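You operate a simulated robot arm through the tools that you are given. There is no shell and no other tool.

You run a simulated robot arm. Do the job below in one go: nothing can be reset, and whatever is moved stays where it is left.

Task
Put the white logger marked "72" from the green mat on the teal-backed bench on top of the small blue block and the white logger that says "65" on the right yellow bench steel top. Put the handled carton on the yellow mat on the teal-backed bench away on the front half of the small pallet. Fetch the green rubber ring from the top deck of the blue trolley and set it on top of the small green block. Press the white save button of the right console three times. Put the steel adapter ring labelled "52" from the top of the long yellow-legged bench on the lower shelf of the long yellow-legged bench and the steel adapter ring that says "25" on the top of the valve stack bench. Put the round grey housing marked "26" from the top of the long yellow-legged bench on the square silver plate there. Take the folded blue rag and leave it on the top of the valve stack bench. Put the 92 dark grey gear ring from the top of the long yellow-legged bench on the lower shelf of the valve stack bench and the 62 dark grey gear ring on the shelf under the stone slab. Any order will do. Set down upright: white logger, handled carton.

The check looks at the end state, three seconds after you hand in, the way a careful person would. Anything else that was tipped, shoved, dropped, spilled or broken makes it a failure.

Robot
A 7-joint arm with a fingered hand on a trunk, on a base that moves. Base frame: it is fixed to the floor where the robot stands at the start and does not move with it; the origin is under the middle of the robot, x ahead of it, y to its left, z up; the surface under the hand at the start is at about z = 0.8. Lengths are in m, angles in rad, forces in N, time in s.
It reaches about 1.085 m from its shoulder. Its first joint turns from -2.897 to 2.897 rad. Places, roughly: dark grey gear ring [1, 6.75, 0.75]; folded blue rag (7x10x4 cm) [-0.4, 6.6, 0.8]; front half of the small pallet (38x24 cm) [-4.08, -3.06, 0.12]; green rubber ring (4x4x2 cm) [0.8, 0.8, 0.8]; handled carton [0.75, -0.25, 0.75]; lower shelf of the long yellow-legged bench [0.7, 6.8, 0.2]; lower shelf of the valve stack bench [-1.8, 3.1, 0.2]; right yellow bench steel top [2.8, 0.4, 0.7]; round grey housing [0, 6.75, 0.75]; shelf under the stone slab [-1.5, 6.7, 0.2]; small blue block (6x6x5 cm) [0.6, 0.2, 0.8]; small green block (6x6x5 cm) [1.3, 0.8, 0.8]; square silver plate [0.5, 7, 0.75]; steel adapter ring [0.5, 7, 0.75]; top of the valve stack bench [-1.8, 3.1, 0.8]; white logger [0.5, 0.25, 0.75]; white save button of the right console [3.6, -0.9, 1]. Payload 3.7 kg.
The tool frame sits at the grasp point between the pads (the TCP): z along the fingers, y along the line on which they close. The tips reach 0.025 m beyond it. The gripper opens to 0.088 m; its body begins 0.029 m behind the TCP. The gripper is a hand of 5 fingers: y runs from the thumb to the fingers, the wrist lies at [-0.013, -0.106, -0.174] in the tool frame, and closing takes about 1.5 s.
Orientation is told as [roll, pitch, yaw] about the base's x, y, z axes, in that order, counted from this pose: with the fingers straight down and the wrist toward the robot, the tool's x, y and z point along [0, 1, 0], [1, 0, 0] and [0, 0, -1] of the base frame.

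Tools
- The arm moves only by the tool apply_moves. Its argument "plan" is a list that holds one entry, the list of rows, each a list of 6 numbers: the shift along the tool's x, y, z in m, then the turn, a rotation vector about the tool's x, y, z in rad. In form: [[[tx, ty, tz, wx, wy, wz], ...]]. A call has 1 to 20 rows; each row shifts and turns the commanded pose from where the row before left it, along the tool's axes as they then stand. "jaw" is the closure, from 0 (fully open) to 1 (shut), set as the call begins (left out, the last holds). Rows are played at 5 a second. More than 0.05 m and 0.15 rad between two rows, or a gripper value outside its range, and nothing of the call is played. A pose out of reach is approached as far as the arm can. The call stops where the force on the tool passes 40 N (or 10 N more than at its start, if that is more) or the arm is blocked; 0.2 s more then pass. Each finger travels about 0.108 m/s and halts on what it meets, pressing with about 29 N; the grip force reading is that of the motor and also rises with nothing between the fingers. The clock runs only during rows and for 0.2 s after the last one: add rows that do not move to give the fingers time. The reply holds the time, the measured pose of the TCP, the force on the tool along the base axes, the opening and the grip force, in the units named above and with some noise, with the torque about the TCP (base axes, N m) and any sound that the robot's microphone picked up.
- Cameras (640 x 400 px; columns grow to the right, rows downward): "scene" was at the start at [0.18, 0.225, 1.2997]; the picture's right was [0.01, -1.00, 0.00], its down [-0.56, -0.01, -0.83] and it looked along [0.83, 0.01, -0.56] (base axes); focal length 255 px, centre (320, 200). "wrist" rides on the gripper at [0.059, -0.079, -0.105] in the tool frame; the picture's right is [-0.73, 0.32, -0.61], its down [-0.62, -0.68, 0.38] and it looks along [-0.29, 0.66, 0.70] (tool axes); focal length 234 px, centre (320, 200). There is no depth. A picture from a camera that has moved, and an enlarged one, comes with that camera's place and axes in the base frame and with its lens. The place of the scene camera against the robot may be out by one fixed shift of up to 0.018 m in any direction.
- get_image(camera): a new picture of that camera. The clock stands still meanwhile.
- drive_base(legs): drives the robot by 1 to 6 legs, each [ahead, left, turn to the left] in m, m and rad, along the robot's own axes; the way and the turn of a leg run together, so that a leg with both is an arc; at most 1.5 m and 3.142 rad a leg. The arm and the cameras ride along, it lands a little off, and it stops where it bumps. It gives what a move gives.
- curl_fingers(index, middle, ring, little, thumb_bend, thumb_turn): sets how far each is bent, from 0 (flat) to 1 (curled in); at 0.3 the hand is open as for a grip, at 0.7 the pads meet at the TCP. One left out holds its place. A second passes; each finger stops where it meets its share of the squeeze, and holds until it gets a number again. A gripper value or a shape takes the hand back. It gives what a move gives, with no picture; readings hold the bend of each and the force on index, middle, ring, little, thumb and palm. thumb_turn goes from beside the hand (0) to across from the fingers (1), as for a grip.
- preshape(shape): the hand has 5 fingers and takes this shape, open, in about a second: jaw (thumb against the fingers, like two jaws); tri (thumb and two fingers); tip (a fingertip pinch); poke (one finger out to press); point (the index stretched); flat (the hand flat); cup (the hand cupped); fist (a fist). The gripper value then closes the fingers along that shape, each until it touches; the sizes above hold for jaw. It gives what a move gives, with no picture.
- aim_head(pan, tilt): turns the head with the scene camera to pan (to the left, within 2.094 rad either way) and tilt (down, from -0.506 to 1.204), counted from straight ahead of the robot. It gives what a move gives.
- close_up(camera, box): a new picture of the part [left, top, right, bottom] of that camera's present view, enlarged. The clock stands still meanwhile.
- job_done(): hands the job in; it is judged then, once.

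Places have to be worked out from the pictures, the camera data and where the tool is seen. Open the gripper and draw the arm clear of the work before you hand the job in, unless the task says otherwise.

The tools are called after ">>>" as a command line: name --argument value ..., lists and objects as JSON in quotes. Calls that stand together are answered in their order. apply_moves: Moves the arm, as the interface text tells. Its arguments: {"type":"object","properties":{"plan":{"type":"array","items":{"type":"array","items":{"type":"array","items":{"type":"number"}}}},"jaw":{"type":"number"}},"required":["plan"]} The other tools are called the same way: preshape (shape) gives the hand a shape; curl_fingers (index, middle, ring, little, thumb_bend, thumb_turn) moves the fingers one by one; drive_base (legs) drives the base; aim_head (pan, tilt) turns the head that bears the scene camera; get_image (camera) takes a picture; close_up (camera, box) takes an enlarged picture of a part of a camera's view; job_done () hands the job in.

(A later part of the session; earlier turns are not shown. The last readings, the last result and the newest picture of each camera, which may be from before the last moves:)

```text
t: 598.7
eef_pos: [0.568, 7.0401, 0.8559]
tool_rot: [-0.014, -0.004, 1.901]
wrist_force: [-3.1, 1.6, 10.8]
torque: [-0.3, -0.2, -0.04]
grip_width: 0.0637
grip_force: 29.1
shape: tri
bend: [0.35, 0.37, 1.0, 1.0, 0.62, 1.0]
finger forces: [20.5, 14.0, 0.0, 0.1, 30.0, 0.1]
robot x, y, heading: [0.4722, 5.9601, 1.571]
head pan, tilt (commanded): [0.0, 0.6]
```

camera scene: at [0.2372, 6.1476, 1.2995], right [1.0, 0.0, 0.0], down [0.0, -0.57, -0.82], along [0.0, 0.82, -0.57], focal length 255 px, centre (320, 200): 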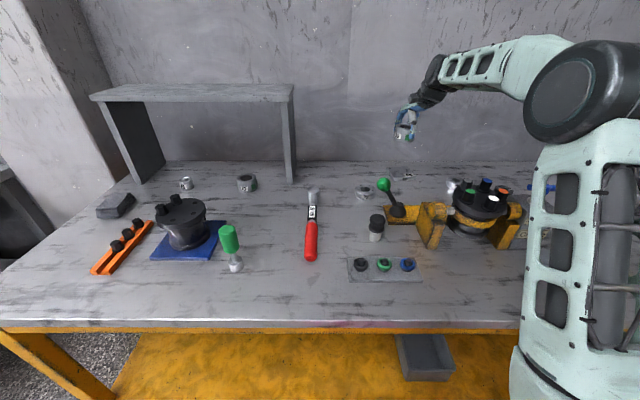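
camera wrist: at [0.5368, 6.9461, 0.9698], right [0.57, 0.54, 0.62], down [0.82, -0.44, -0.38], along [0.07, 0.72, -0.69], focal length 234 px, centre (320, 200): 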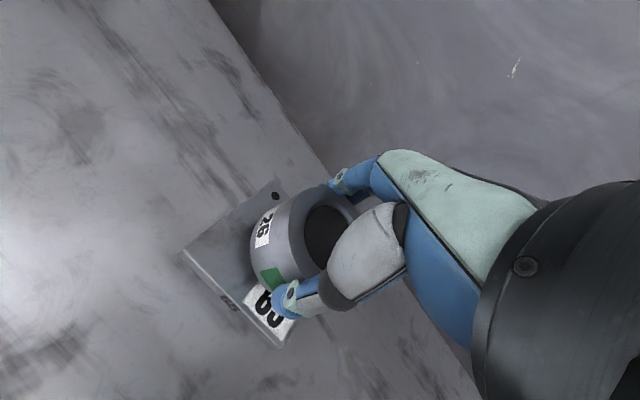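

Contact. I ease up 1 mm and open the grip.

>>> apply_moves --plan '[[[0, 0, -0.001, 0, 0, 0], [0, 0, 0, 0, 0, 0]]]'

>>> apply_moves --plan '[[[0, 0, 0, 0, 0, 0], [0, 0, 0, 0, 0, 0], [0, 0, 0, 0, 0, 0], [0, 0, 0, 0, 0, 0], [0, 0, 0, 0, 0, 0]]]' --jaw 0

>>> get_image --camera "wrist"

>>> close_up --camera "scene" --box '[370, 100, 490, 210]'

```text
t: 599.3
eef_pos: [0.569, 7.041, 0.8553]
tool_rot: [-0.014, -0.004, 1.902]
wrist_force: [-4.8, 3.0, 10.3]
torque: [-0.2, -0.19, -0.01]
grip_width: 0.0636
grip_force: 29.2
shape: tri
bend: [0.35, 0.37, 1.0, 1.0, 0.62, 1.0]
finger forces: [20.7, 14.6, 0.0, 0.0, 29.4, 0.1]
robot x, y, heading: [0.4698, 5.961, 1.576]
head pan, tilt (commanded): [0.0, 0.6]
```

```text
t: 600.5
eef_pos: [0.5685, 7.0401, 0.8548]
tool_rot: [-0.015, 0.0, 1.9]
wrist_force: [-0.5, -0.3, 0.0]
torque: [-0.04, 0.0, 0.01]
grip_width: 0.0875
grip_force: 0.1
shape: tri
bend: [0.3, 0.3, 0.99, 0.99, 0.3, 0.98]
finger forces: [0.4, 0.0, 0.0, 0.0, 0.1, 0.0]
robot x, y, heading: [0.474, 5.9615, 1.573]
head pan, tilt (commanded): [0.0, 0.6]
```

```text
taken
camera wrist: at [0.5375, 6.9462, 0.9584], right [0.57, 0.54, 0.62], down [0.82, -0.44, -0.38], along [0.07, 0.72, -0.69], focal length 234 px, centre (320, 200)
```

wrist: 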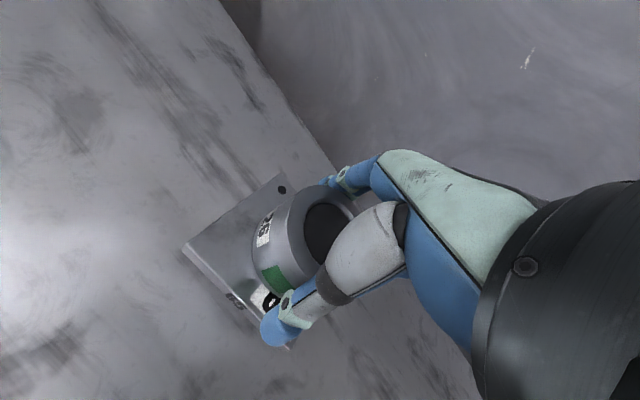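

```text
3.64 times, centred on (430, 155) of scene
camera zoom: at [0.2373, 6.1476, 1.2995], right [1.0, 0.0, 0.0], down [0.0, -0.57, -0.83], along [0.0, 0.83, -0.57], focal length 926 px, centre (-80, 364)
```

zoom: 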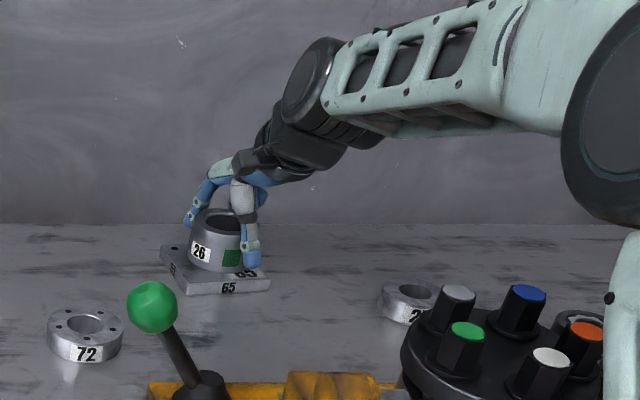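

The housing rests on the plate. I shift 4 mm so no finger drags on it, then lift straight up.

>>> apply_moves --plan '[[[0.002, 0.004, 0, 0, 0, 0], [0, 0, -0.02, 0, 0, 0], [0, 0, -0.03, 0, 0, 0], [0, 0, -0.04, 0, 0, 0], [0, 0, -0.03, 0, 0, 0], [0, -0.03, -0.02, 0, 0, 0], [0, -0.04, 0, 0, 0, 0], [0, -0.04, 0, 0, 0, 0], [0, 0, 0, 0, 0, 0]]]'

>>> close_up --camera "scene" --box '[350, 120, 550, 250]'

>>> get_image --camera "wrist"

```text
t: 602.5
eef_pos: [0.5989, 6.9394, 0.9958]
tool_rot: [-0.014, -0.001, 1.901]
wrist_force: [0.0, 0.4, 0.0]
torque: [-0.01, 0.0, 0.0]
grip_width: 0.0881
grip_force: 0.0
shape: tri
bend: [0.3, 0.3, 0.99, 0.99, 0.3, 0.98]
finger forces: [0.0, 0.0, 0.1, 0.0, 0.0, 0.0]
robot x, y, heading: [0.4694, 5.959, 1.569]
head pan, tilt (commanded): [0.0, 0.6]
```

```text
3.08 times, centred on (450, 185) of scene
camera zoom: at [0.2372, 6.1476, 1.2995], right [1.0, 0.0, 0.0], down [0.0, -0.56, -0.83], along [0.0, 0.83, -0.56], focal length 783 px, centre (-80, 246)
```

zoom: 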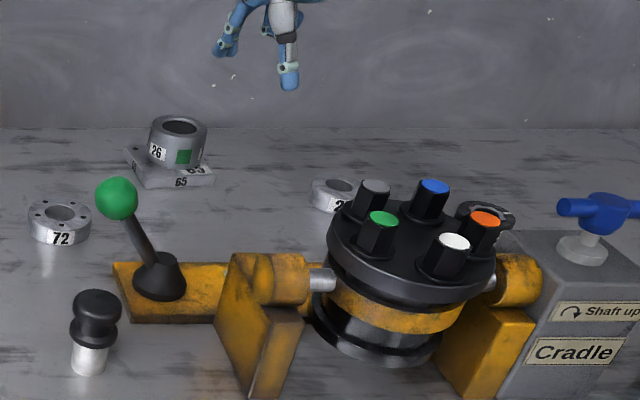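

```text
taken
camera wrist: at [0.5678, 6.8445, 1.0986], right [0.57, 0.54, 0.62], down [0.82, -0.44, -0.38], along [0.07, 0.72, -0.69], focal length 234 px, centre (320, 200)
```

wrist: 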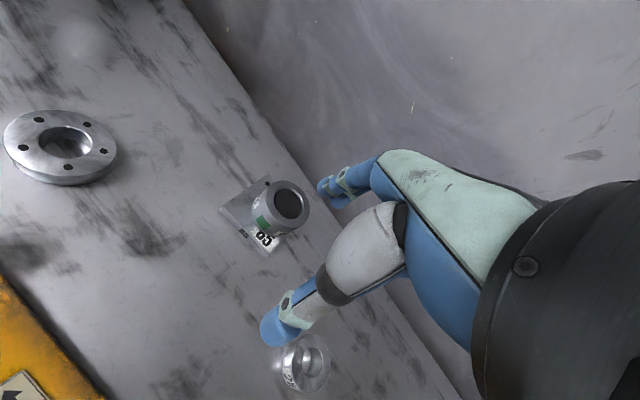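

Housing 26 sits flat on the silver plate. Next is adapter 25, visible behind the valve; I zoom to measure it.

>>> close_up --camera "wrist" --box '[240, 300, 400, 400]'

>>> close_up --camera "scene" --box '[430, 160, 530, 230]'

```text
4.00 times, centred on (320, 350) of wrist
camera zoom: at [0.5678, 6.8445, 1.0986], right [0.57, 0.54, 0.62], down [0.82, -0.44, -0.38], along [0.07, 0.72, -0.69], focal length 937 px, centre (320, -400)
```

zoom: 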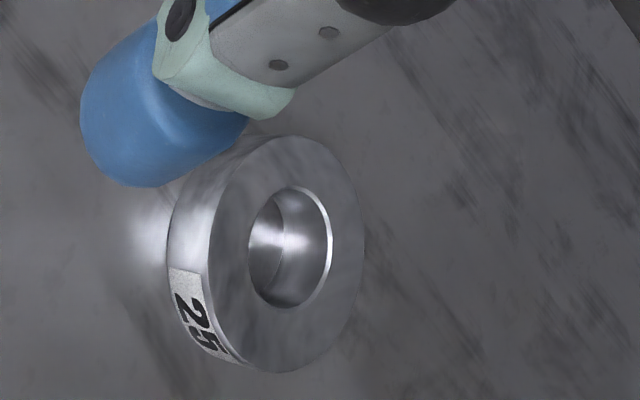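

```text
5.71 times, centred on (480, 195) of scene
camera zoom: at [0.2372, 6.1476, 1.2995], right [1.0, 0.0, 0.0], down [0.0, -0.56, -0.83], along [0.0, 0.83, -0.56], focal length 1455 px, centre (-594, 229)
```

zoom: 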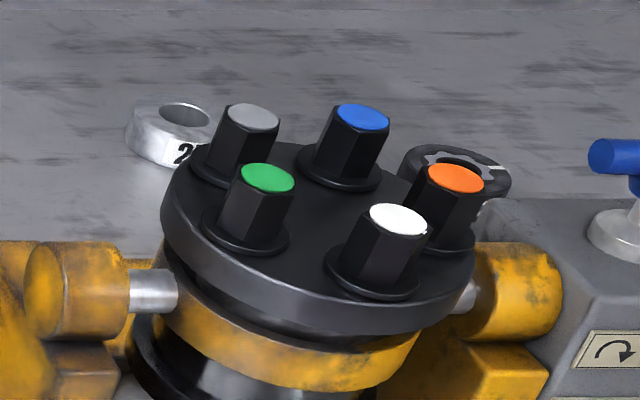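

Adapter 25 is centred near [0.740, 6.953] and about 6.5 cm wide. I move above it at z ≈ 0.97 and check again.

>>> apply_moves --plan '[[[-0.0345, -0.0082, 0, 0, 0, 0], [-0.0345, -0.0082, 0, 0, 0, 0], [-0.0345, -0.0082, 0, 0, 0, 0], [-0.0345, -0.0082, 0, 0, 0, 0], [0, 0, 0.025, 0, 0, 0], [0, 0, 0, 0, 0, 0]]]'

>>> get_image --camera "wrist"

>>> get_image --camera "scene"

```text
t: 603.9
eef_pos: [0.741, 6.9517, 0.971]
tool_rot: [-0.014, -0.001, 1.901]
wrist_force: [-0.7, 0.0, 0.1]
torque: [0.01, 0.0, -0.01]
grip_width: 0.0882
grip_force: 0.0
shape: tri
bend: [0.3, 0.3, 0.99, 0.99, 0.3, 0.98]
finger forces: [0.1, 0.1, 0.0, 0.0, 0.0, 0.1]
robot x, y, heading: [0.4675, 5.9626, 1.568]
head pan, tilt (commanded): [0.0, 0.6]
```

```text
taken
camera wrist: at [0.7104, 6.8582, 1.0747], right [0.57, 0.54, 0.62], down [0.82, -0.44, -0.38], along [0.07, 0.72, -0.69], focal length 234 px, centre (320, 200)
```

wrist: 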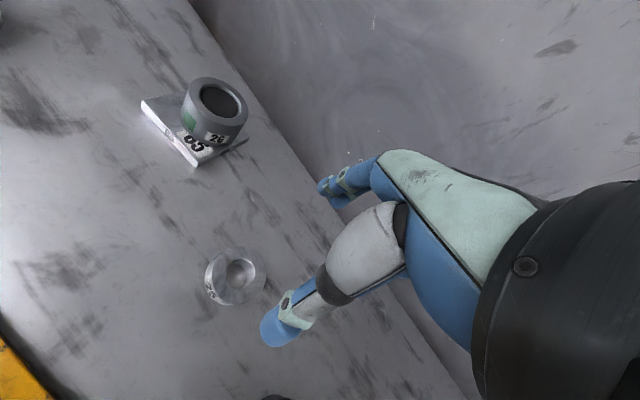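

```text
taken
camera scene: at [0.2373, 6.1476, 1.2995], right [1.0, 0.0, 0.0], down [0.0, -0.56, -0.83], along [0.0, 0.83, -0.56], focal length 255 px, centre (320, 200)
```

scene: 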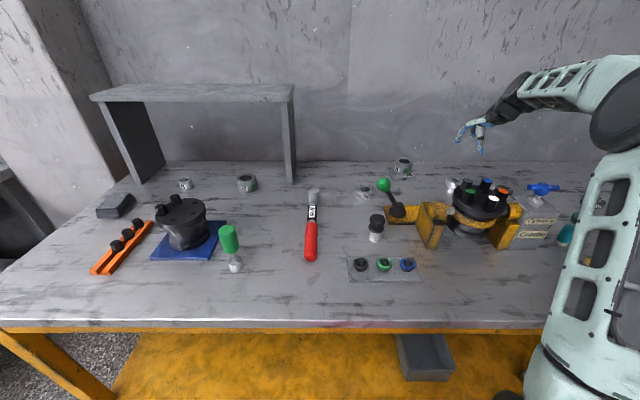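

>>> close_up --camera "wrist" --box '[180, 220, 340, 350]'

```text
3.08 times, centred on (260, 285) of wrist
camera zoom: at [0.7104, 6.8582, 1.0747], right [0.57, 0.54, 0.62], down [0.82, -0.44, -0.38], along [0.07, 0.72, -0.69], focal length 720 px, centre (505, -62)
```

zoom: 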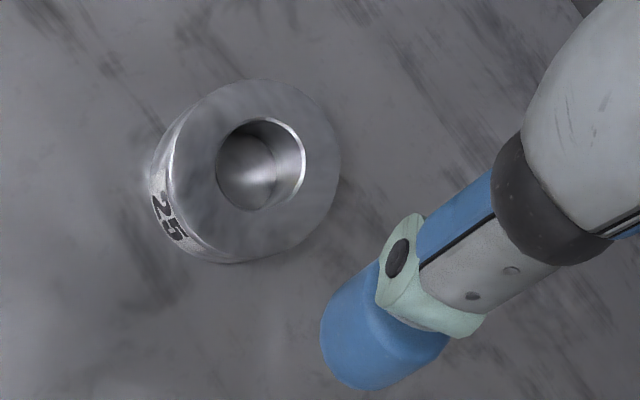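

Adapter 25 is at [0.743, 6.954]. I lower around it to grasp height.

>>> apply_moves --plan '[[[-0.0027, 0.0018, 0.04, 0, 0, 0], [0, 0, 0.04, 0, 0, 0], [0, 0, 0.03, 0, 0, 0], [0, 0, 0.018, 0, 0, 0], [0, 0, 0.007, 0, 0, 0], [0, 0, 0.004, 0, 0, 0], [0, 0, 0, 0, 0, 0]]]'

>>> get_image --camera "wrist"

>>> get_image --camera "scene"

```text
t: 605.5
eef_pos: [0.745, 6.9574, 0.8318]
tool_rot: [-0.014, -0.003, 1.901]
wrist_force: [0.5, -0.3, -0.2]
torque: [0.02, 0.03, 0.0]
grip_width: 0.0879
grip_force: 0.1
shape: tri
bend: [0.3, 0.3, 0.99, 0.99, 0.3, 0.98]
finger forces: [0.1, 0.1, 0.0, 0.1, 0.0, 0.0]
robot x, y, heading: [0.4733, 5.9625, 1.57]
head pan, tilt (commanded): [0.0, 0.6]
```

```text
taken
camera wrist: at [0.7134, 6.8615, 0.9358], right [0.57, 0.54, 0.62], down [0.82, -0.44, -0.38], along [0.07, 0.72, -0.69], focal length 234 px, centre (320, 200)
```

wrist: 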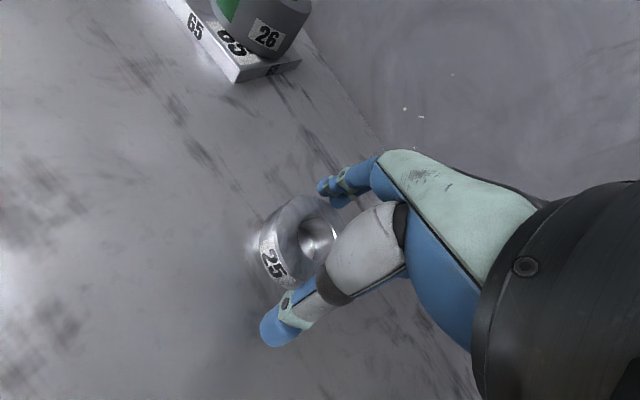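

```text
taken
camera scene: at [0.2373, 6.1476, 1.2995], right [1.0, 0.0, 0.0], down [0.0, -0.56, -0.83], along [0.0, 0.83, -0.56], focal length 255 px, centre (320, 200)
```

scene: 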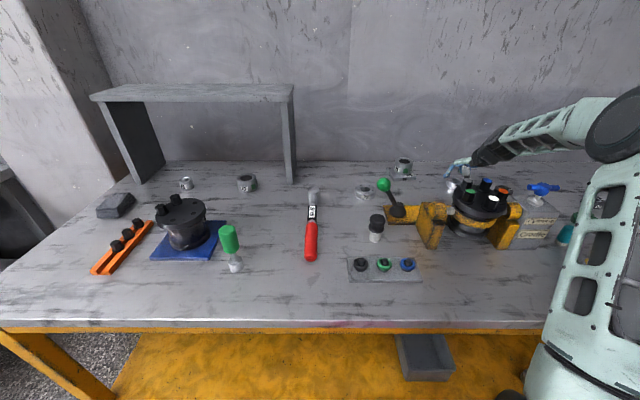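

Adapter 25 is straddled with no contact anywhere. I close the grip.

>>> apply_moves --plan '[[[0, 0, 0, 0, 0, 0], [0, 0, 0, 0, 0, 0], [0, 0, 0, 0, 0, 0], [0, 0, 0, 0, 0, 0], [0, 0, 0, 0, 0, 0], [0, 0, 0, 0, 0, 0], [0, 0, 0, 0, 0, 0]]]' --jaw 1

>>> get_image --camera "wrist"

```text
t: 607.1
eef_pos: [0.7453, 6.956, 0.8328]
tool_rot: [-0.015, -0.001, 1.9]
wrist_force: [0.8, -0.1, 0.6]
torque: [0.02, 0.01, 0.01]
grip_width: 0.0496
grip_force: 29.2
shape: tri
bend: [0.73, 0.41, 1.0, 1.0, 0.68, 1.0]
finger forces: [13.3, 12.0, 0.0, 0.1, 26.3, 0.0]
robot x, y, heading: [0.4686, 5.9598, 1.571]
head pan, tilt (commanded): [0.0, 0.6]
```

```text
taken
camera wrist: at [0.7134, 6.8615, 0.9358], right [0.57, 0.54, 0.62], down [0.82, -0.44, -0.38], along [0.07, 0.72, -0.69], focal length 234 px, centre (320, 200)
```

wrist: 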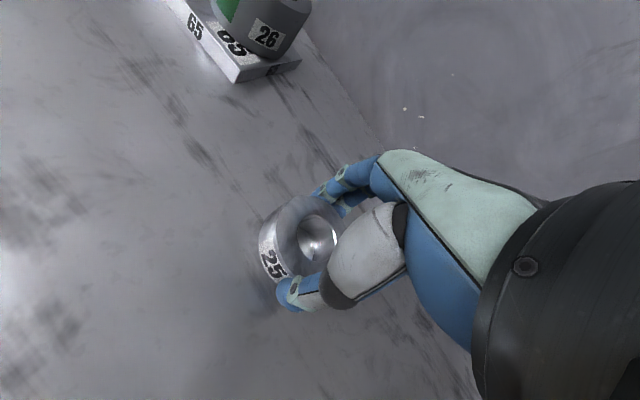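

Adapter 25 is held with balanced forces. I lift it high, clear of the valve, and retract.

>>> apply_moves --plan '[[[0, 0, -0.02, 0, 0, 0], [0, 0, -0.04, 0, 0, 0], [0, 0, -0.045, 0, 0, 0], [0, 0, -0.045, 0, 0, 0], [0, 0, -0.045, 0, 0, 0], [0, 0, -0.02, 0, 0, 0], [0.0284, -0.0314, 0, 0, 0, 0], [0.0284, -0.0314, 0, 0, 0, 0], [0.0284, -0.0314, 0, 0, 0, 0], [0.0284, -0.0314, 0, 0, 0, 0], [0.0284, -0.0314, 0, 0, 0, 0], [0.0284, -0.0314, 0, 0, 0, 0], [0.0284, -0.0314, 0, 0, 0, 0], [0.0284, -0.0314, 0, 0, 0, 0], [0.0284, -0.0314, 0, 0, 0, 0], [0, 0, 0, 0, 0, 0.11], [0, 0, 0, 0, 0, 0.11], [0, 0, 0, 0, 0, 0.11], [0, 0, 0, 0, 0, 0]]]'

>>> get_image --camera "wrist"

>>> get_image --camera "scene"

```text
t: 611.1
eef_pos: [0.5908, 6.6061, 1.0434]
tool_rot: [-0.012, -0.007, 1.568]
wrist_force: [0.6, 0.1, -4.1]
torque: [-0.03, 0.02, -0.02]
grip_width: 0.0497
grip_force: 29.2
shape: tri
bend: [0.73, 0.41, 1.0, 1.0, 0.68, 1.0]
finger forces: [13.7, 12.3, 0.0, 0.1, 26.3, 0.0]
robot x, y, heading: [0.4705, 5.9596, 1.574]
head pan, tilt (commanded): [0.0, 0.6]
```

```text
taken
camera wrist: at [0.531, 6.5249, 1.1462], right [0.72, 0.32, 0.62], down [0.63, -0.68, -0.38], along [0.3, 0.66, -0.69], focal length 234 px, centre (320, 200)
```

wrist: 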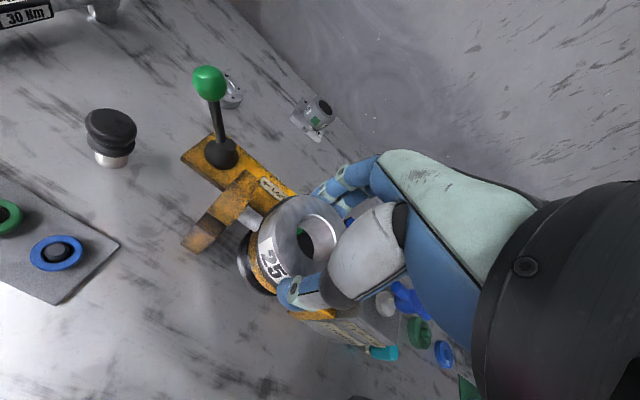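

```text
taken
camera scene: at [0.2373, 6.1476, 1.2995], right [1.0, 0.0, 0.0], down [0.0, -0.57, -0.82], along [0.0, 0.82, -0.57], focal length 255 px, centre (320, 200)
```

scene: 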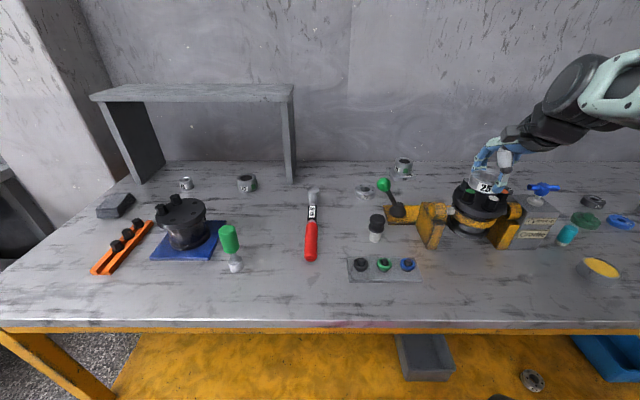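

Adapter 25 is held and nothing was touched. I carry it to the valve stack bench by the same route as the rag.

>>> drive_base --legs '[[-0.4, 0, 0], [0, 1.2, 0], [0, 0.55, 0], [-0.3, 0, 0], [0, 0, 1.57], [0, 0, 1.57]]'

>>> drive_base --legs '[[0, -0.48, 0], [0.95, 0, 0]]'

>>> get_image --camera "scene"

>>> get_image --camera "wrist"

```text
t: 631.4
eef_pos: [-1.4031, 4.6136, 1.0432]
tool_rot: [-0.013, -0.006, -1.581]
wrist_force: [-0.3, -0.5, -4.3]
torque: [0.0, 0.01, -0.02]
grip_width: 0.0487
grip_force: 28.6
shape: tri
bend: [0.73, 0.41, 1.0, 1.0, 0.68, 1.0]
finger forces: [13.5, 12.2, 0.0, 0.1, 25.4, 0.1]
robot x, y, heading: [-1.2749, 5.2609, -1.578]
head pan, tilt (commanded): [0.0, 0.6]
```

```text
t: 638.8
eef_pos: [-1.8913, 3.6598, 1.043]
tool_rot: [-0.012, -0.007, -1.581]
wrist_force: [0.4, 0.5, -3.1]
torque: [0.01, 0.03, 0.0]
grip_width: 0.0489
grip_force: 29.4
shape: tri
bend: [0.73, 0.41, 1.0, 1.0, 0.68, 1.0]
finger forces: [13.5, 12.3, 0.1, 0.1, 25.5, 0.0]
robot x, y, heading: [-1.7688, 4.3027, -1.582]
head pan, tilt (commanded): [0.0, 0.6]
```

```text
taken
camera scene: at [-1.5508, 4.1119, 1.2995], right [-1.0, 0.01, 0.0], down [0.0, 0.57, -0.82], along [-0.01, -0.82, -0.57], focal length 255 px, centre (320, 200)
```

scene: 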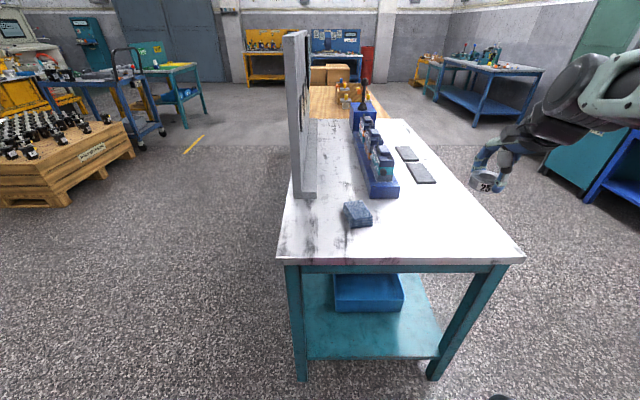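

```text
taken
camera wrist: at [-1.8308, 3.7388, 1.1461], right [-0.72, -0.31, 0.62], down [-0.62, 0.68, -0.38], along [-0.3, -0.66, -0.69], focal length 234 px, centre (320, 200)
```

wrist: 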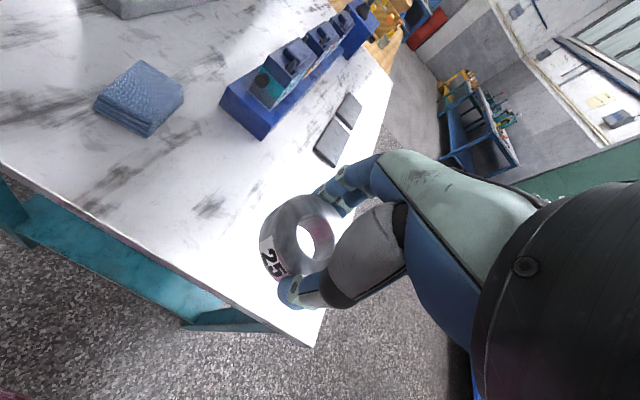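

I extend over the bench top's free corner at about [−1.90, 3.53] and lower.

>>> apply_moves --plan '[[[-0.003, 0.0433, 0, 0, 0, 0], [-0.003, 0.0433, 0, 0, 0, 0], [-0.003, 0.0433, 0, 0, 0, 0], [0, 0, 0.05, 0, 0, 0], [0, 0, 0.05, 0, 0, 0], [0, 0, 0.05, 0, 0, 0], [0, 0, 0.03, 0, 0, 0], [0, 0, 0, 0, 0, 0]]]'

>>> get_image --camera "wrist"

>>> get_image --camera "scene"

```text
t: 640.6
eef_pos: [-1.9044, 3.5286, 0.8628]
tool_rot: [-0.012, -0.007, -1.58]
wrist_force: [0.5, -0.5, -3.2]
torque: [0.04, 0.02, 0.06]
grip_width: 0.0489
grip_force: 29.1
shape: tri
bend: [0.73, 0.41, 1.0, 1.0, 0.69, 1.0]
finger forces: [13.7, 12.2, 0.1, 0.1, 25.7, 0.0]
robot x, y, heading: [-1.7622, 4.3009, -1.578]
head pan, tilt (commanded): [0.0, 0.6]
```

```text
taken
camera wrist: at [-1.8433, 3.608, 0.9663], right [-0.72, -0.31, 0.62], down [-0.62, 0.68, -0.38], along [-0.3, -0.66, -0.69], focal length 234 px, centre (320, 200)
```

wrist: 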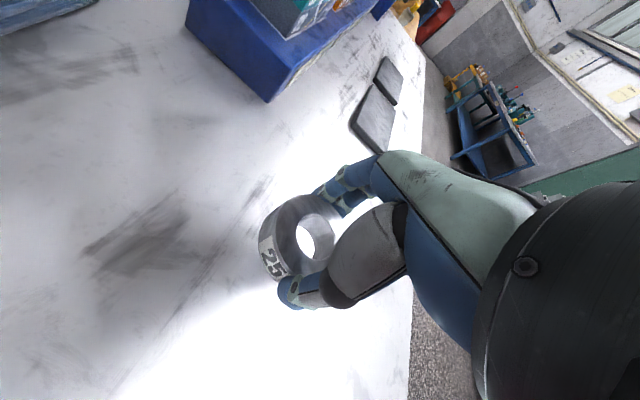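

```text
taken
camera scene: at [-1.5508, 4.1119, 1.2995], right [-1.0, 0.01, 0.0], down [0.0, 0.57, -0.82], along [-0.01, -0.82, -0.57], focal length 255 px, centre (320, 200)
```

scene: 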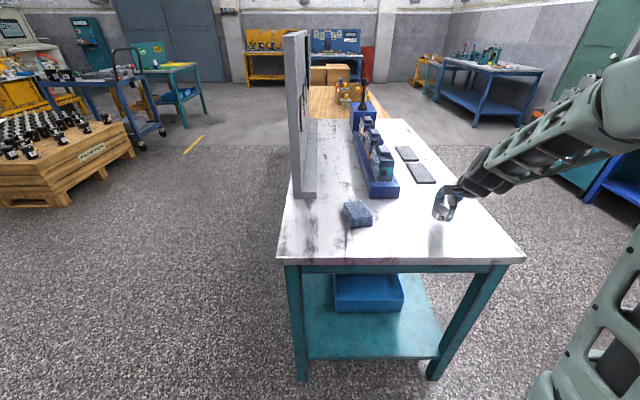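

I lower the last few centimetres in guarded steps.

>>> apply_moves --plan '[[[0, 0, 0.015, 0, 0, 0], [0, 0, 0.008, 0, 0, 0], [0, 0, 0.003, 0, 0, 0], [0, 0, 0.003, 0, 0, 0], [0, 0, 0.002, 0, 0, 0], [0, 0, 0, 0, 0, 0]]]'

```text
t: 642.0
eef_pos: [-1.905, 3.5282, 0.8334]
tool_rot: [-0.012, -0.008, -1.58]
wrist_force: [-0.2, 0.5, -3.3]
torque: [0.02, -0.03, 0.03]
grip_width: 0.0487
grip_force: 28.4
shape: tri
bend: [0.73, 0.41, 1.0, 1.0, 0.69, 1.0]
finger forces: [13.7, 12.2, 0.0, 0.0, 25.7, 0.0]
robot x, y, heading: [-1.7643, 4.3001, -1.58]
head pan, tilt (commanded): [0.0, 0.6]
```

>>> apply_moves --plan '[[[0, 0, 0.002, 0, 0, 0], [0, 0, 0.002, 0, 0, 0], [0, 0, 0, 0, 0, 0]]]'

```text
t: 642.8
eef_pos: [-1.9042, 3.5284, 0.8318]
tool_rot: [-0.015, -0.01, -1.578]
wrist_force: [1.7, 2.6, 21.9]
torque: [-0.02, -0.03, -0.04]
grip_width: 0.0489
grip_force: 29.6
shape: tri
bend: [0.74, 0.41, 1.0, 1.0, 0.68, 1.0]
finger forces: [14.5, 13.6, 0.0, 0.1, 29.4, 0.0]
robot x, y, heading: [-1.7675, 4.2992, -1.575]
head pan, tilt (commanded): [0.0, 0.6]
```

Contact. I ease up 1 mm, open, and raise the hand clear.

>>> apply_moves --plan '[[[0, 0, -0.0015, 0, 0, 0], [0, 0, 0, 0, 0, 0]]]'

>>> apply_moves --plan '[[[0, 0, 0, 0, 0, 0], [0, 0, 0, 0, 0, 0], [0, 0, 0, 0, 0, 0], [0, 0, 0, 0, 0, 0], [0, 0, 0, 0, 0, 0], [0, 0, -0.02, 0, 0, 0], [0, 0, -0.03, 0, 0, 0], [0, 0, -0.05, 0, 0, 0], [0, 0, -0.05, 0, 0, 0], [0, 0, -0.05, 0, 0, 0], [0, -0.04, -0.01, 0, 0, 0], [0, -0.04, 0, 0, 0, 0], [0, -0.04, 0, 0, 0, 0], [0, 0, 0, 0, 0, 0]]]' --jaw 0

>>> get_image --camera "scene"

>>> get_image --camera "wrist"

```text
t: 643.4
eef_pos: [-1.9034, 3.5286, 0.8313]
tool_rot: [-0.011, -0.007, -1.579]
wrist_force: [2.1, -2.4, 16.0]
torque: [-0.09, -0.05, 0.01]
grip_width: 0.049
grip_force: 29.4
shape: tri
bend: [0.74, 0.41, 1.0, 1.0, 0.69, 1.0]
finger forces: [15.6, 14.1, 0.1, 0.0, 27.4, 0.0]
robot x, y, heading: [-1.7677, 4.301, -1.581]
head pan, tilt (commanded): [0.0, 0.6]
```

```text
t: 646.4
eef_pos: [-1.8999, 3.6498, 1.0384]
tool_rot: [-0.012, -0.005, -1.58]
wrist_force: [0.0, -0.1, -0.4]
torque: [0.02, 0.02, -0.01]
grip_width: 0.0876
grip_force: 0.2
shape: tri
bend: [0.3, 0.3, 0.99, 0.99, 0.3, 0.98]
finger forces: [0.0, 0.1, 0.0, 0.1, 0.0, 0.0]
robot x, y, heading: [-1.767, 4.3016, -1.576]
head pan, tilt (commanded): [0.0, 0.6]
```

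```text
taken
camera scene: at [-1.5508, 4.1119, 1.2995], right [-1.0, 0.01, 0.0], down [0.0, 0.56, -0.83], along [-0.01, -0.83, -0.56], focal length 255 px, centre (320, 200)
```

scene: 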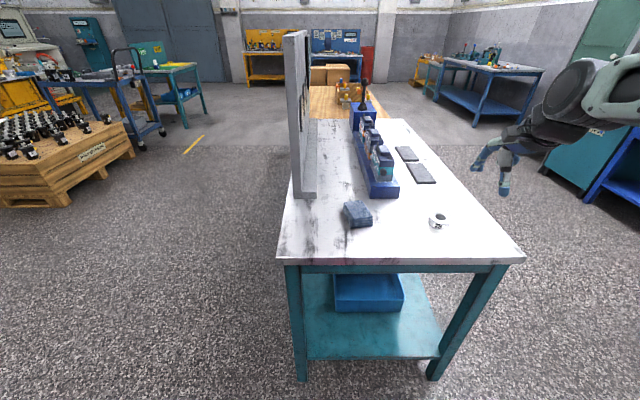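

```text
taken
camera wrist: at [-1.8399, 3.7289, 1.1423], right [-0.72, -0.31, 0.62], down [-0.62, 0.68, -0.38], along [-0.3, -0.66, -0.69], focal length 234 px, centre (320, 200)
```

wrist: 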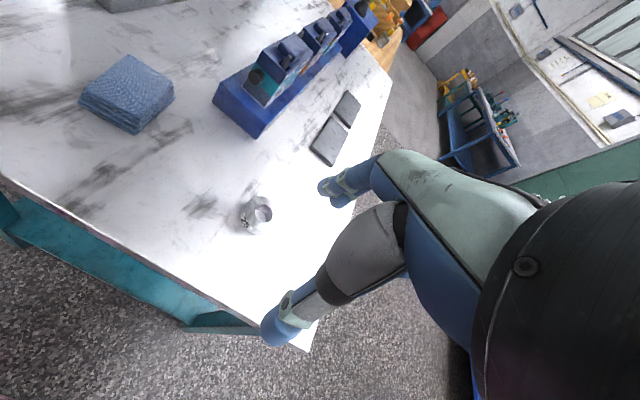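

The adapter and rag are both on the valve bench top. Last item: gear ring 92. I return to the long bench, to its right-hand part.

>>> drive_base --legs '[[-0.95, 0, 0], [0, 0.5, 0], [0, 0, -1.57], [0, 0, -1.57]]'

>>> drive_base --legs '[[0.3, -1.2, 0], [0, -1.15, 0], [0.25, 0, 0]]'

>>> aim_head --pan 0.0 --tilt 0.6

>>> get_image --camera "scene"

>>> get_image --camera "wrist"

```text
t: 661.6
eef_pos: [-1.1267, 5.9031, 1.0409]
tool_rot: [-0.014, -0.006, 1.559]
wrist_force: [-0.4, -0.2, -0.4]
torque: [-0.03, -0.01, -0.02]
grip_width: 0.0875
grip_force: 0.0
shape: tri
bend: [0.3, 0.3, 0.99, 0.99, 0.3, 0.98]
finger forces: [0.0, 0.1, 0.1, 0.0, 0.0, 0.0]
robot x, y, heading: [-1.2613, 5.2524, 1.563]
head pan, tilt (commanded): [0.0, 0.6]
```

```text
t: 674.7
eef_pos: [1.2394, 6.4213, 1.0403]
tool_rot: [-0.012, -0.008, 1.561]
wrist_force: [-0.5, -0.6, -0.6]
torque: [-0.03, -0.02, -0.01]
grip_width: 0.0877
grip_force: 0.0
shape: tri
bend: [0.3, 0.3, 0.99, 0.99, 0.3, 0.98]
finger forces: [0.0, 0.1, 0.1, 0.0, 0.1, 0.0]
robot x, y, heading: [1.1079, 5.7702, 1.558]
head pan, tilt (commanded): [0.0, 0.6]
```

```text
t: 675.3
eef_pos: [1.2396, 6.4226, 1.04]
tool_rot: [-0.013, -0.008, 1.56]
wrist_force: [-0.2, 0.1, -0.1]
torque: [0.03, 0.03, -0.01]
grip_width: 0.0879
grip_force: 0.1
shape: tri
bend: [0.3, 0.3, 0.99, 0.99, 0.3, 0.98]
finger forces: [0.0, 0.0, 0.0, 0.0, 0.0, 0.0]
robot x, y, heading: [1.1034, 5.7683, 1.561]
head pan, tilt (commanded): [0.0, 0.6]
```

```text
taken
camera scene: at [0.8709, 5.9585, 1.2995], right [1.0, -0.01, 0.0], down [-0.01, -0.56, -0.83], along [0.01, 0.82, -0.56], focal length 255 px, centre (320, 200)
```

scene: 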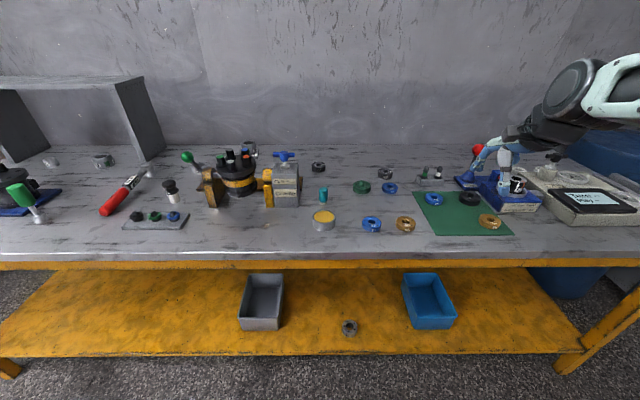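

```text
taken
camera wrist: at [1.1778, 6.3428, 1.1424], right [0.72, 0.31, 0.62], down [0.62, -0.69, -0.38], along [0.31, 0.66, -0.69], focal length 234 px, centre (320, 200)
```

wrist: 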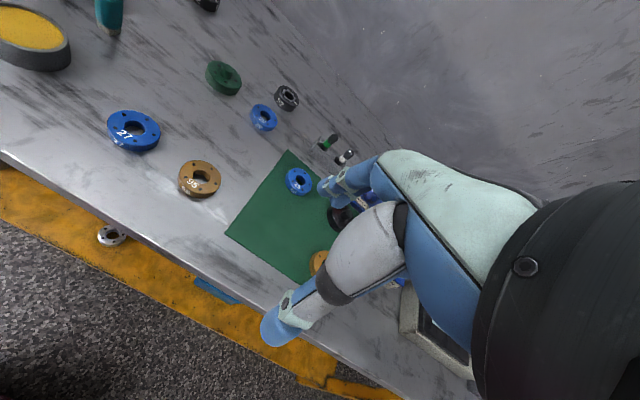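

>>> close_up --camera "wrist" --box '[200, 50, 360, 170]'

>>> close_up --camera "scene" --box '[340, 140, 470, 220]'

```text
3.33 times, centred on (280, 110) of wrist
camera zoom: at [1.1778, 6.3428, 1.1424], right [0.72, 0.31, 0.62], down [0.62, -0.69, -0.38], along [0.31, 0.66, -0.69], focal length 781 px, centre (453, 500)
```

zoom: 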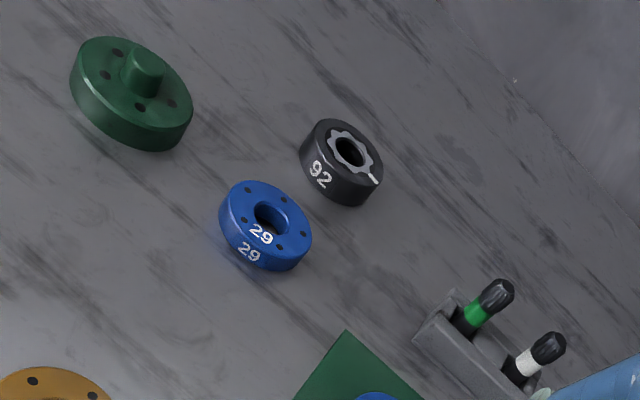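

```text
4.92 times, centred on (405, 180) of scene
camera zoom: at [0.8709, 5.9585, 1.2995], right [1.0, -0.01, 0.0], down [-0.01, -0.56, -0.83], along [0.01, 0.82, -0.56], focal length 1253 px, centre (-98, 298)
```

zoom: 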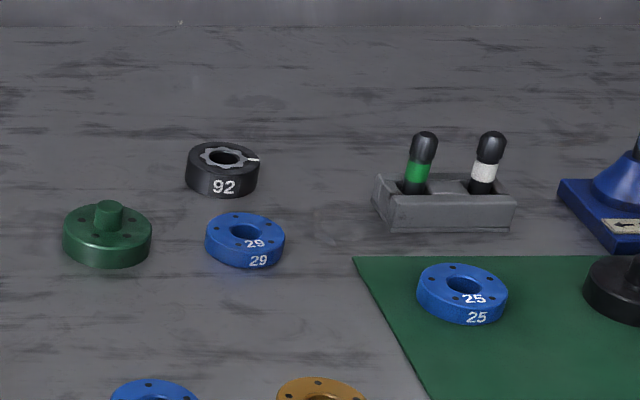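

Gear 92 is near [1.144, 6.835], with blue ring 29 about 10 cm in front of it. I drive 0.15 m closer and bring the hand above it.

>>> drive_base --legs '[[0.15, 0, 0.01]]'

>>> apply_moves --plan '[[[0.018, 0.04, 0, 0, 0, 0], [0.018, 0.04, 0, 0, 0, 0], [0.018, 0.04, 0, 0, 0, 0], [0.018, 0.04, 0, 0, 0, 0], [0.018, 0.04, 0, 0, 0, 0], [0, 0.04, 0, 0, 0, 0], [0, 0.02, 0.02, 0, 0, 0], [0, 0, 0.04, 0, 0, 0], [0, 0, 0, 0, 0, 0]]]'

>>> get_image --camera "wrist"

>>> get_image --camera "scene"

```text
t: 676.7
eef_pos: [1.2329, 6.5747, 1.0386]
tool_rot: [-0.013, -0.007, 1.571]
wrist_force: [-0.3, -0.2, -0.3]
torque: [0.01, 0.02, -0.01]
grip_width: 0.0877
grip_force: 0.1
shape: tri
bend: [0.3, 0.3, 0.99, 0.99, 0.3, 0.98]
finger forces: [0.1, 0.0, 0.1, 0.0, 0.0, 0.0]
robot x, y, heading: [1.1019, 5.9207, 1.569]
head pan, tilt (commanded): [0.0, 0.6]
```

```text
t: 678.7
eef_pos: [1.1418, 6.8352, 0.9812]
tool_rot: [-0.01, -0.008, 1.57]
wrist_force: [1.4, -0.2, -0.2]
torque: [-0.01, -0.02, 0.03]
grip_width: 0.0878
grip_force: 0.1
shape: tri
bend: [0.3, 0.3, 0.99, 0.99, 0.3, 0.98]
finger forces: [0.1, 0.0, 0.0, 0.0, 0.0, 0.1]
robot x, y, heading: [1.1013, 5.9173, 1.572]
head pan, tilt (commanded): [0.0, 0.6]
```

```text
taken
camera wrist: at [1.0824, 6.7547, 1.0838], right [0.72, 0.32, 0.62], down [0.63, -0.68, -0.38], along [0.3, 0.66, -0.69], focal length 234 px, centre (320, 200)
```

wrist: 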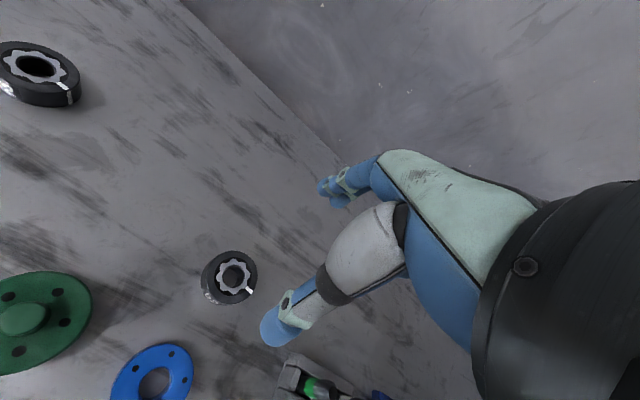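

```text
taken
camera scene: at [0.8695, 6.107, 1.2995], right [1.0, 0.0, 0.0], down [0.0, -0.56, -0.83], along [0.0, 0.83, -0.56], focal length 255 px, centre (320, 200)
```

scene: 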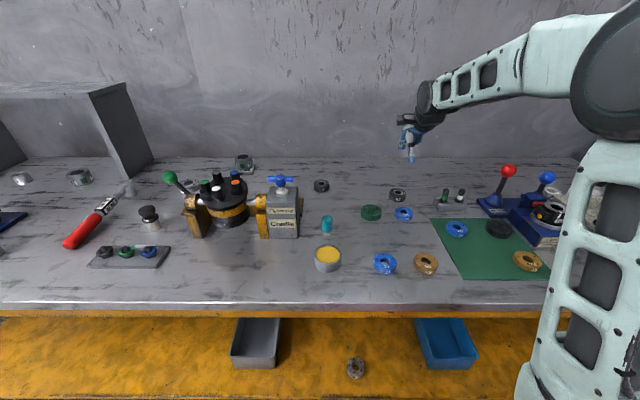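

Gear 92 is directly beneath ([1.140, 6.837]). I lower to grasp height.

>>> apply_moves --plan '[[[0.001, 0.0015, 0.04, 0, 0, 0], [0, 0, 0.04, 0, 0, 0], [0, 0, 0.035, 0, 0, 0], [0, 0, 0.02, 0, 0, 0], [0, 0, 0.009, 0, 0, 0], [0, 0, 0.004, 0, 0, 0], [0, 0, 0, 0, 0, 0]]]'

>>> get_image --camera "wrist"

>>> close_up --camera "scene" --box '[340, 110, 480, 230]'

```text
t: 680.3
eef_pos: [1.1444, 6.8369, 0.8325]
tool_rot: [-0.013, -0.005, 1.57]
wrist_force: [0.1, 1.0, -0.3]
torque: [0.0, 0.0, -0.01]
grip_width: 0.0877
grip_force: 0.0
shape: tri
bend: [0.3, 0.3, 0.99, 0.99, 0.3, 0.98]
finger forces: [0.0, 0.1, 0.1, 0.0, 0.0, 0.0]
robot x, y, heading: [1.1001, 5.9208, 1.566]
head pan, tilt (commanded): [0.0, 0.6]
```

```text
taken
camera wrist: at [1.0841, 6.7573, 0.935], right [0.72, 0.32, 0.62], down [0.63, -0.68, -0.38], along [0.3, 0.66, -0.69], focal length 234 px, centre (320, 200)
```

wrist: 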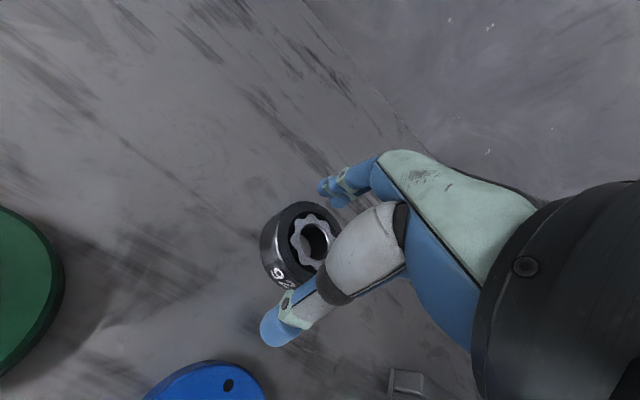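

```text
3.33 times, centred on (410, 170) of scene
camera zoom: at [0.8696, 6.107, 1.2995], right [1.0, 0.0, 0.0], down [0.0, -0.56, -0.83], along [0.0, 0.83, -0.56], focal length 849 px, centre (20, 300)
```

zoom: 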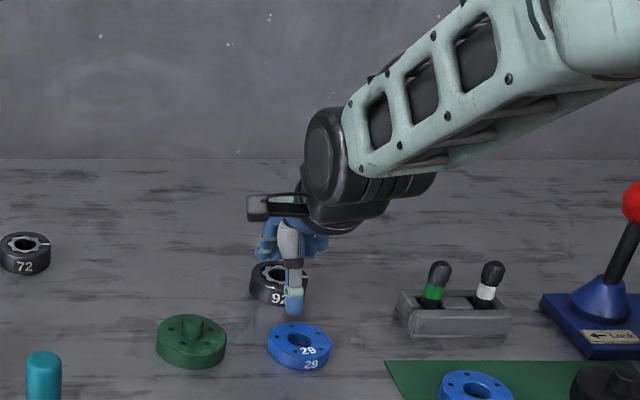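

The gear is between thumb and fingers, clear of ring 29. I close the grip and lift.

>>> apply_moves --plan '[[[0, 0, 0, 0, 0, 0], [0, 0, 0, 0, 0, 0], [0, 0, 0, 0, 0, 0], [0, 0, 0, 0, 0, 0], [0, 0, 0, 0, 0, 0], [0, 0, 0, 0, 0, 0], [0, 0, 0, 0, 0, 0]]]' --jaw 1

>>> apply_moves --plan '[[[0, 0, -0.015, 0, 0, 0], [0, 0, -0.03, 0, 0, 0], [0, 0, -0.045, 0, 0, 0], [0, 0, -0.045, 0, 0, 0], [0, 0, -0.045, 0, 0, 0], [0, -0.03, -0.02, 0, 0, 0], [0, -0.045, 0, 0, 0, 0], [0, -0.045, 0, 0, 0, 0], [0, -0.045, 0, 0, 0, 0], [0, 0, 0, 0, 0, 0]]]'

>>> get_image --camera "wrist"

>>> get_image --camera "scene"

```text
t: 681.9
eef_pos: [1.1457, 6.8362, 0.8328]
tool_rot: [-0.012, -0.007, 1.571]
wrist_force: [1.0, 0.3, 0.3]
torque: [0.0, -0.05, -0.04]
grip_width: 0.0444
grip_force: 29.1
shape: tri
bend: [0.74, 0.45, 1.0, 1.0, 0.68, 1.0]
finger forces: [13.3, 12.1, 0.1, 0.0, 25.8, 0.0]
robot x, y, heading: [1.1054, 5.9202, 1.57]
head pan, tilt (commanded): [0.0, 0.6]
```

```text
t: 684.1
eef_pos: [1.1426, 6.6712, 1.0313]
tool_rot: [-0.012, -0.009, 1.57]
wrist_force: [0.5, -1.0, -3.8]
torque: [0.02, -0.04, 0.03]
grip_width: 0.0445
grip_force: 29.1
shape: tri
bend: [0.74, 0.46, 1.0, 1.0, 0.68, 1.0]
finger forces: [13.8, 12.5, 0.0, 0.0, 26.0, 0.0]
robot x, y, heading: [1.1038, 5.9197, 1.57]
head pan, tilt (commanded): [0.0, 0.6]
```

```text
taken
camera wrist: at [1.0821, 6.591, 1.1342], right [0.72, 0.32, 0.62], down [0.63, -0.68, -0.38], along [0.3, 0.66, -0.69], focal length 234 px, centre (320, 200)
```

wrist: 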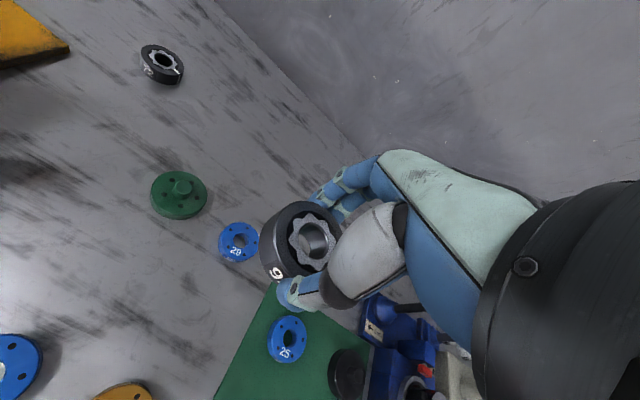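

```text
taken
camera scene: at [0.8696, 6.1071, 1.2995], right [1.0, 0.0, 0.0], down [0.0, -0.57, -0.82], along [0.0, 0.82, -0.57], focal length 255 px, centre (320, 200)
```

scene: 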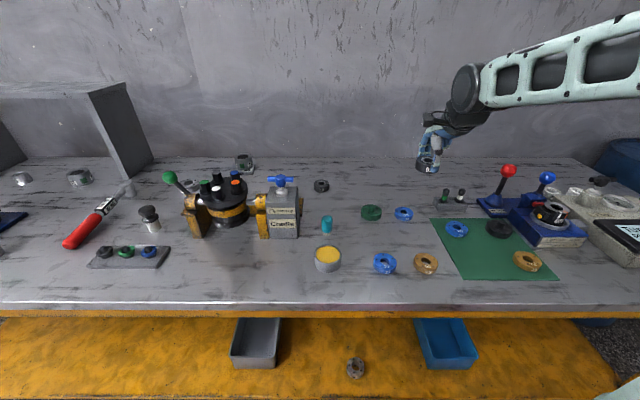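

Gear 92 is held. I drive it back around to the valve stack bench's north end.

>>> drive_base --legs '[[-0.36, 0, 0], [0, 1.2, 0], [0, 1.15, 0], [-0.3, 0, 0], [0, 0, 1.57], [0, 0, 1.57]]'

>>> drive_base --legs '[[0, -0.51, 0], [0.35, 0, 0]]'

>>> get_image --camera "scene"

```text
t: 706.8
eef_pos: [-1.2783, 4.5147, 1.0312]
tool_rot: [-0.014, -0.009, -1.577]
wrist_force: [0.0, 0.5, -2.8]
torque: [-0.03, 0.0, 0.02]
grip_width: 0.0434
grip_force: 29.5
shape: tri
bend: [0.74, 0.46, 1.0, 1.0, 0.69, 1.0]
finger forces: [13.5, 12.4, 0.0, 0.0, 24.9, 0.0]
robot x, y, heading: [-1.2337, 5.2652, -1.57]
head pan, tilt (commanded): [0.0, 0.6]
```

```text
t: 711.6
eef_pos: [-1.7813, 4.1645, 1.0312]
tool_rot: [-0.011, -0.007, -1.571]
wrist_force: [0.3, -0.7, -2.3]
torque: [-0.01, 0.01, 0.02]
grip_width: 0.0431
grip_force: 28.4
shape: tri
bend: [0.74, 0.46, 1.0, 1.0, 0.69, 1.0]
finger forces: [13.6, 12.4, 0.0, 0.0, 25.0, 0.1]
robot x, y, heading: [-1.7411, 4.9158, -1.57]
head pan, tilt (commanded): [0.0, 0.6]
```

```text
taken
camera scene: at [-1.5251, 4.7264, 1.2995], right [-1.0, 0.0, 0.0], down [0.0, 0.57, -0.82], along [0.0, -0.82, -0.57], focal length 255 px, centre (320, 200)
```

scene: 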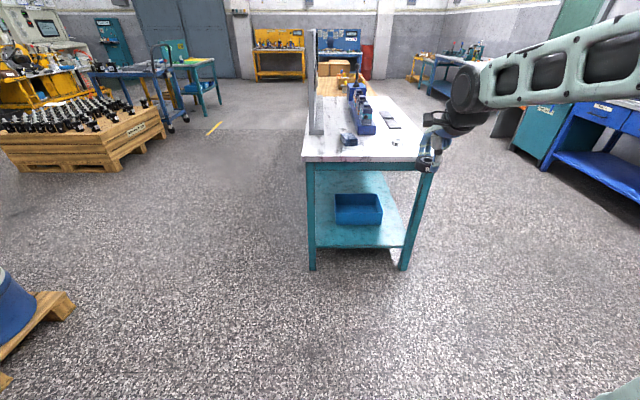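

>>> close_up --camera "scene" --box '[290, 140, 450, 280]'

```text
2.86 times, centred on (370, 210) of scene
camera zoom: at [-1.5251, 4.7264, 1.2995], right [-1.0, 0.0, 0.0], down [0.0, 0.57, -0.82], along [0.0, -0.82, -0.57], focal length 727 px, centre (177, 171)
```

zoom: 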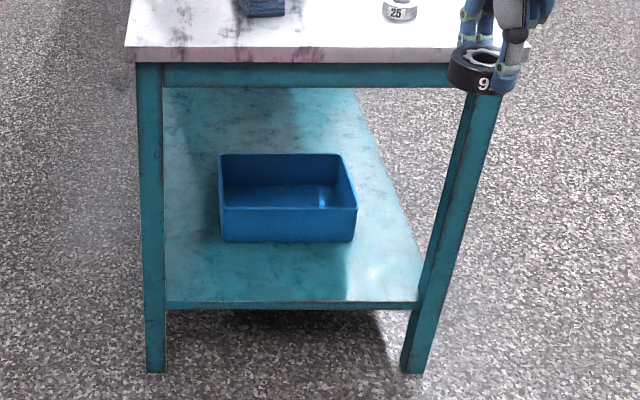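

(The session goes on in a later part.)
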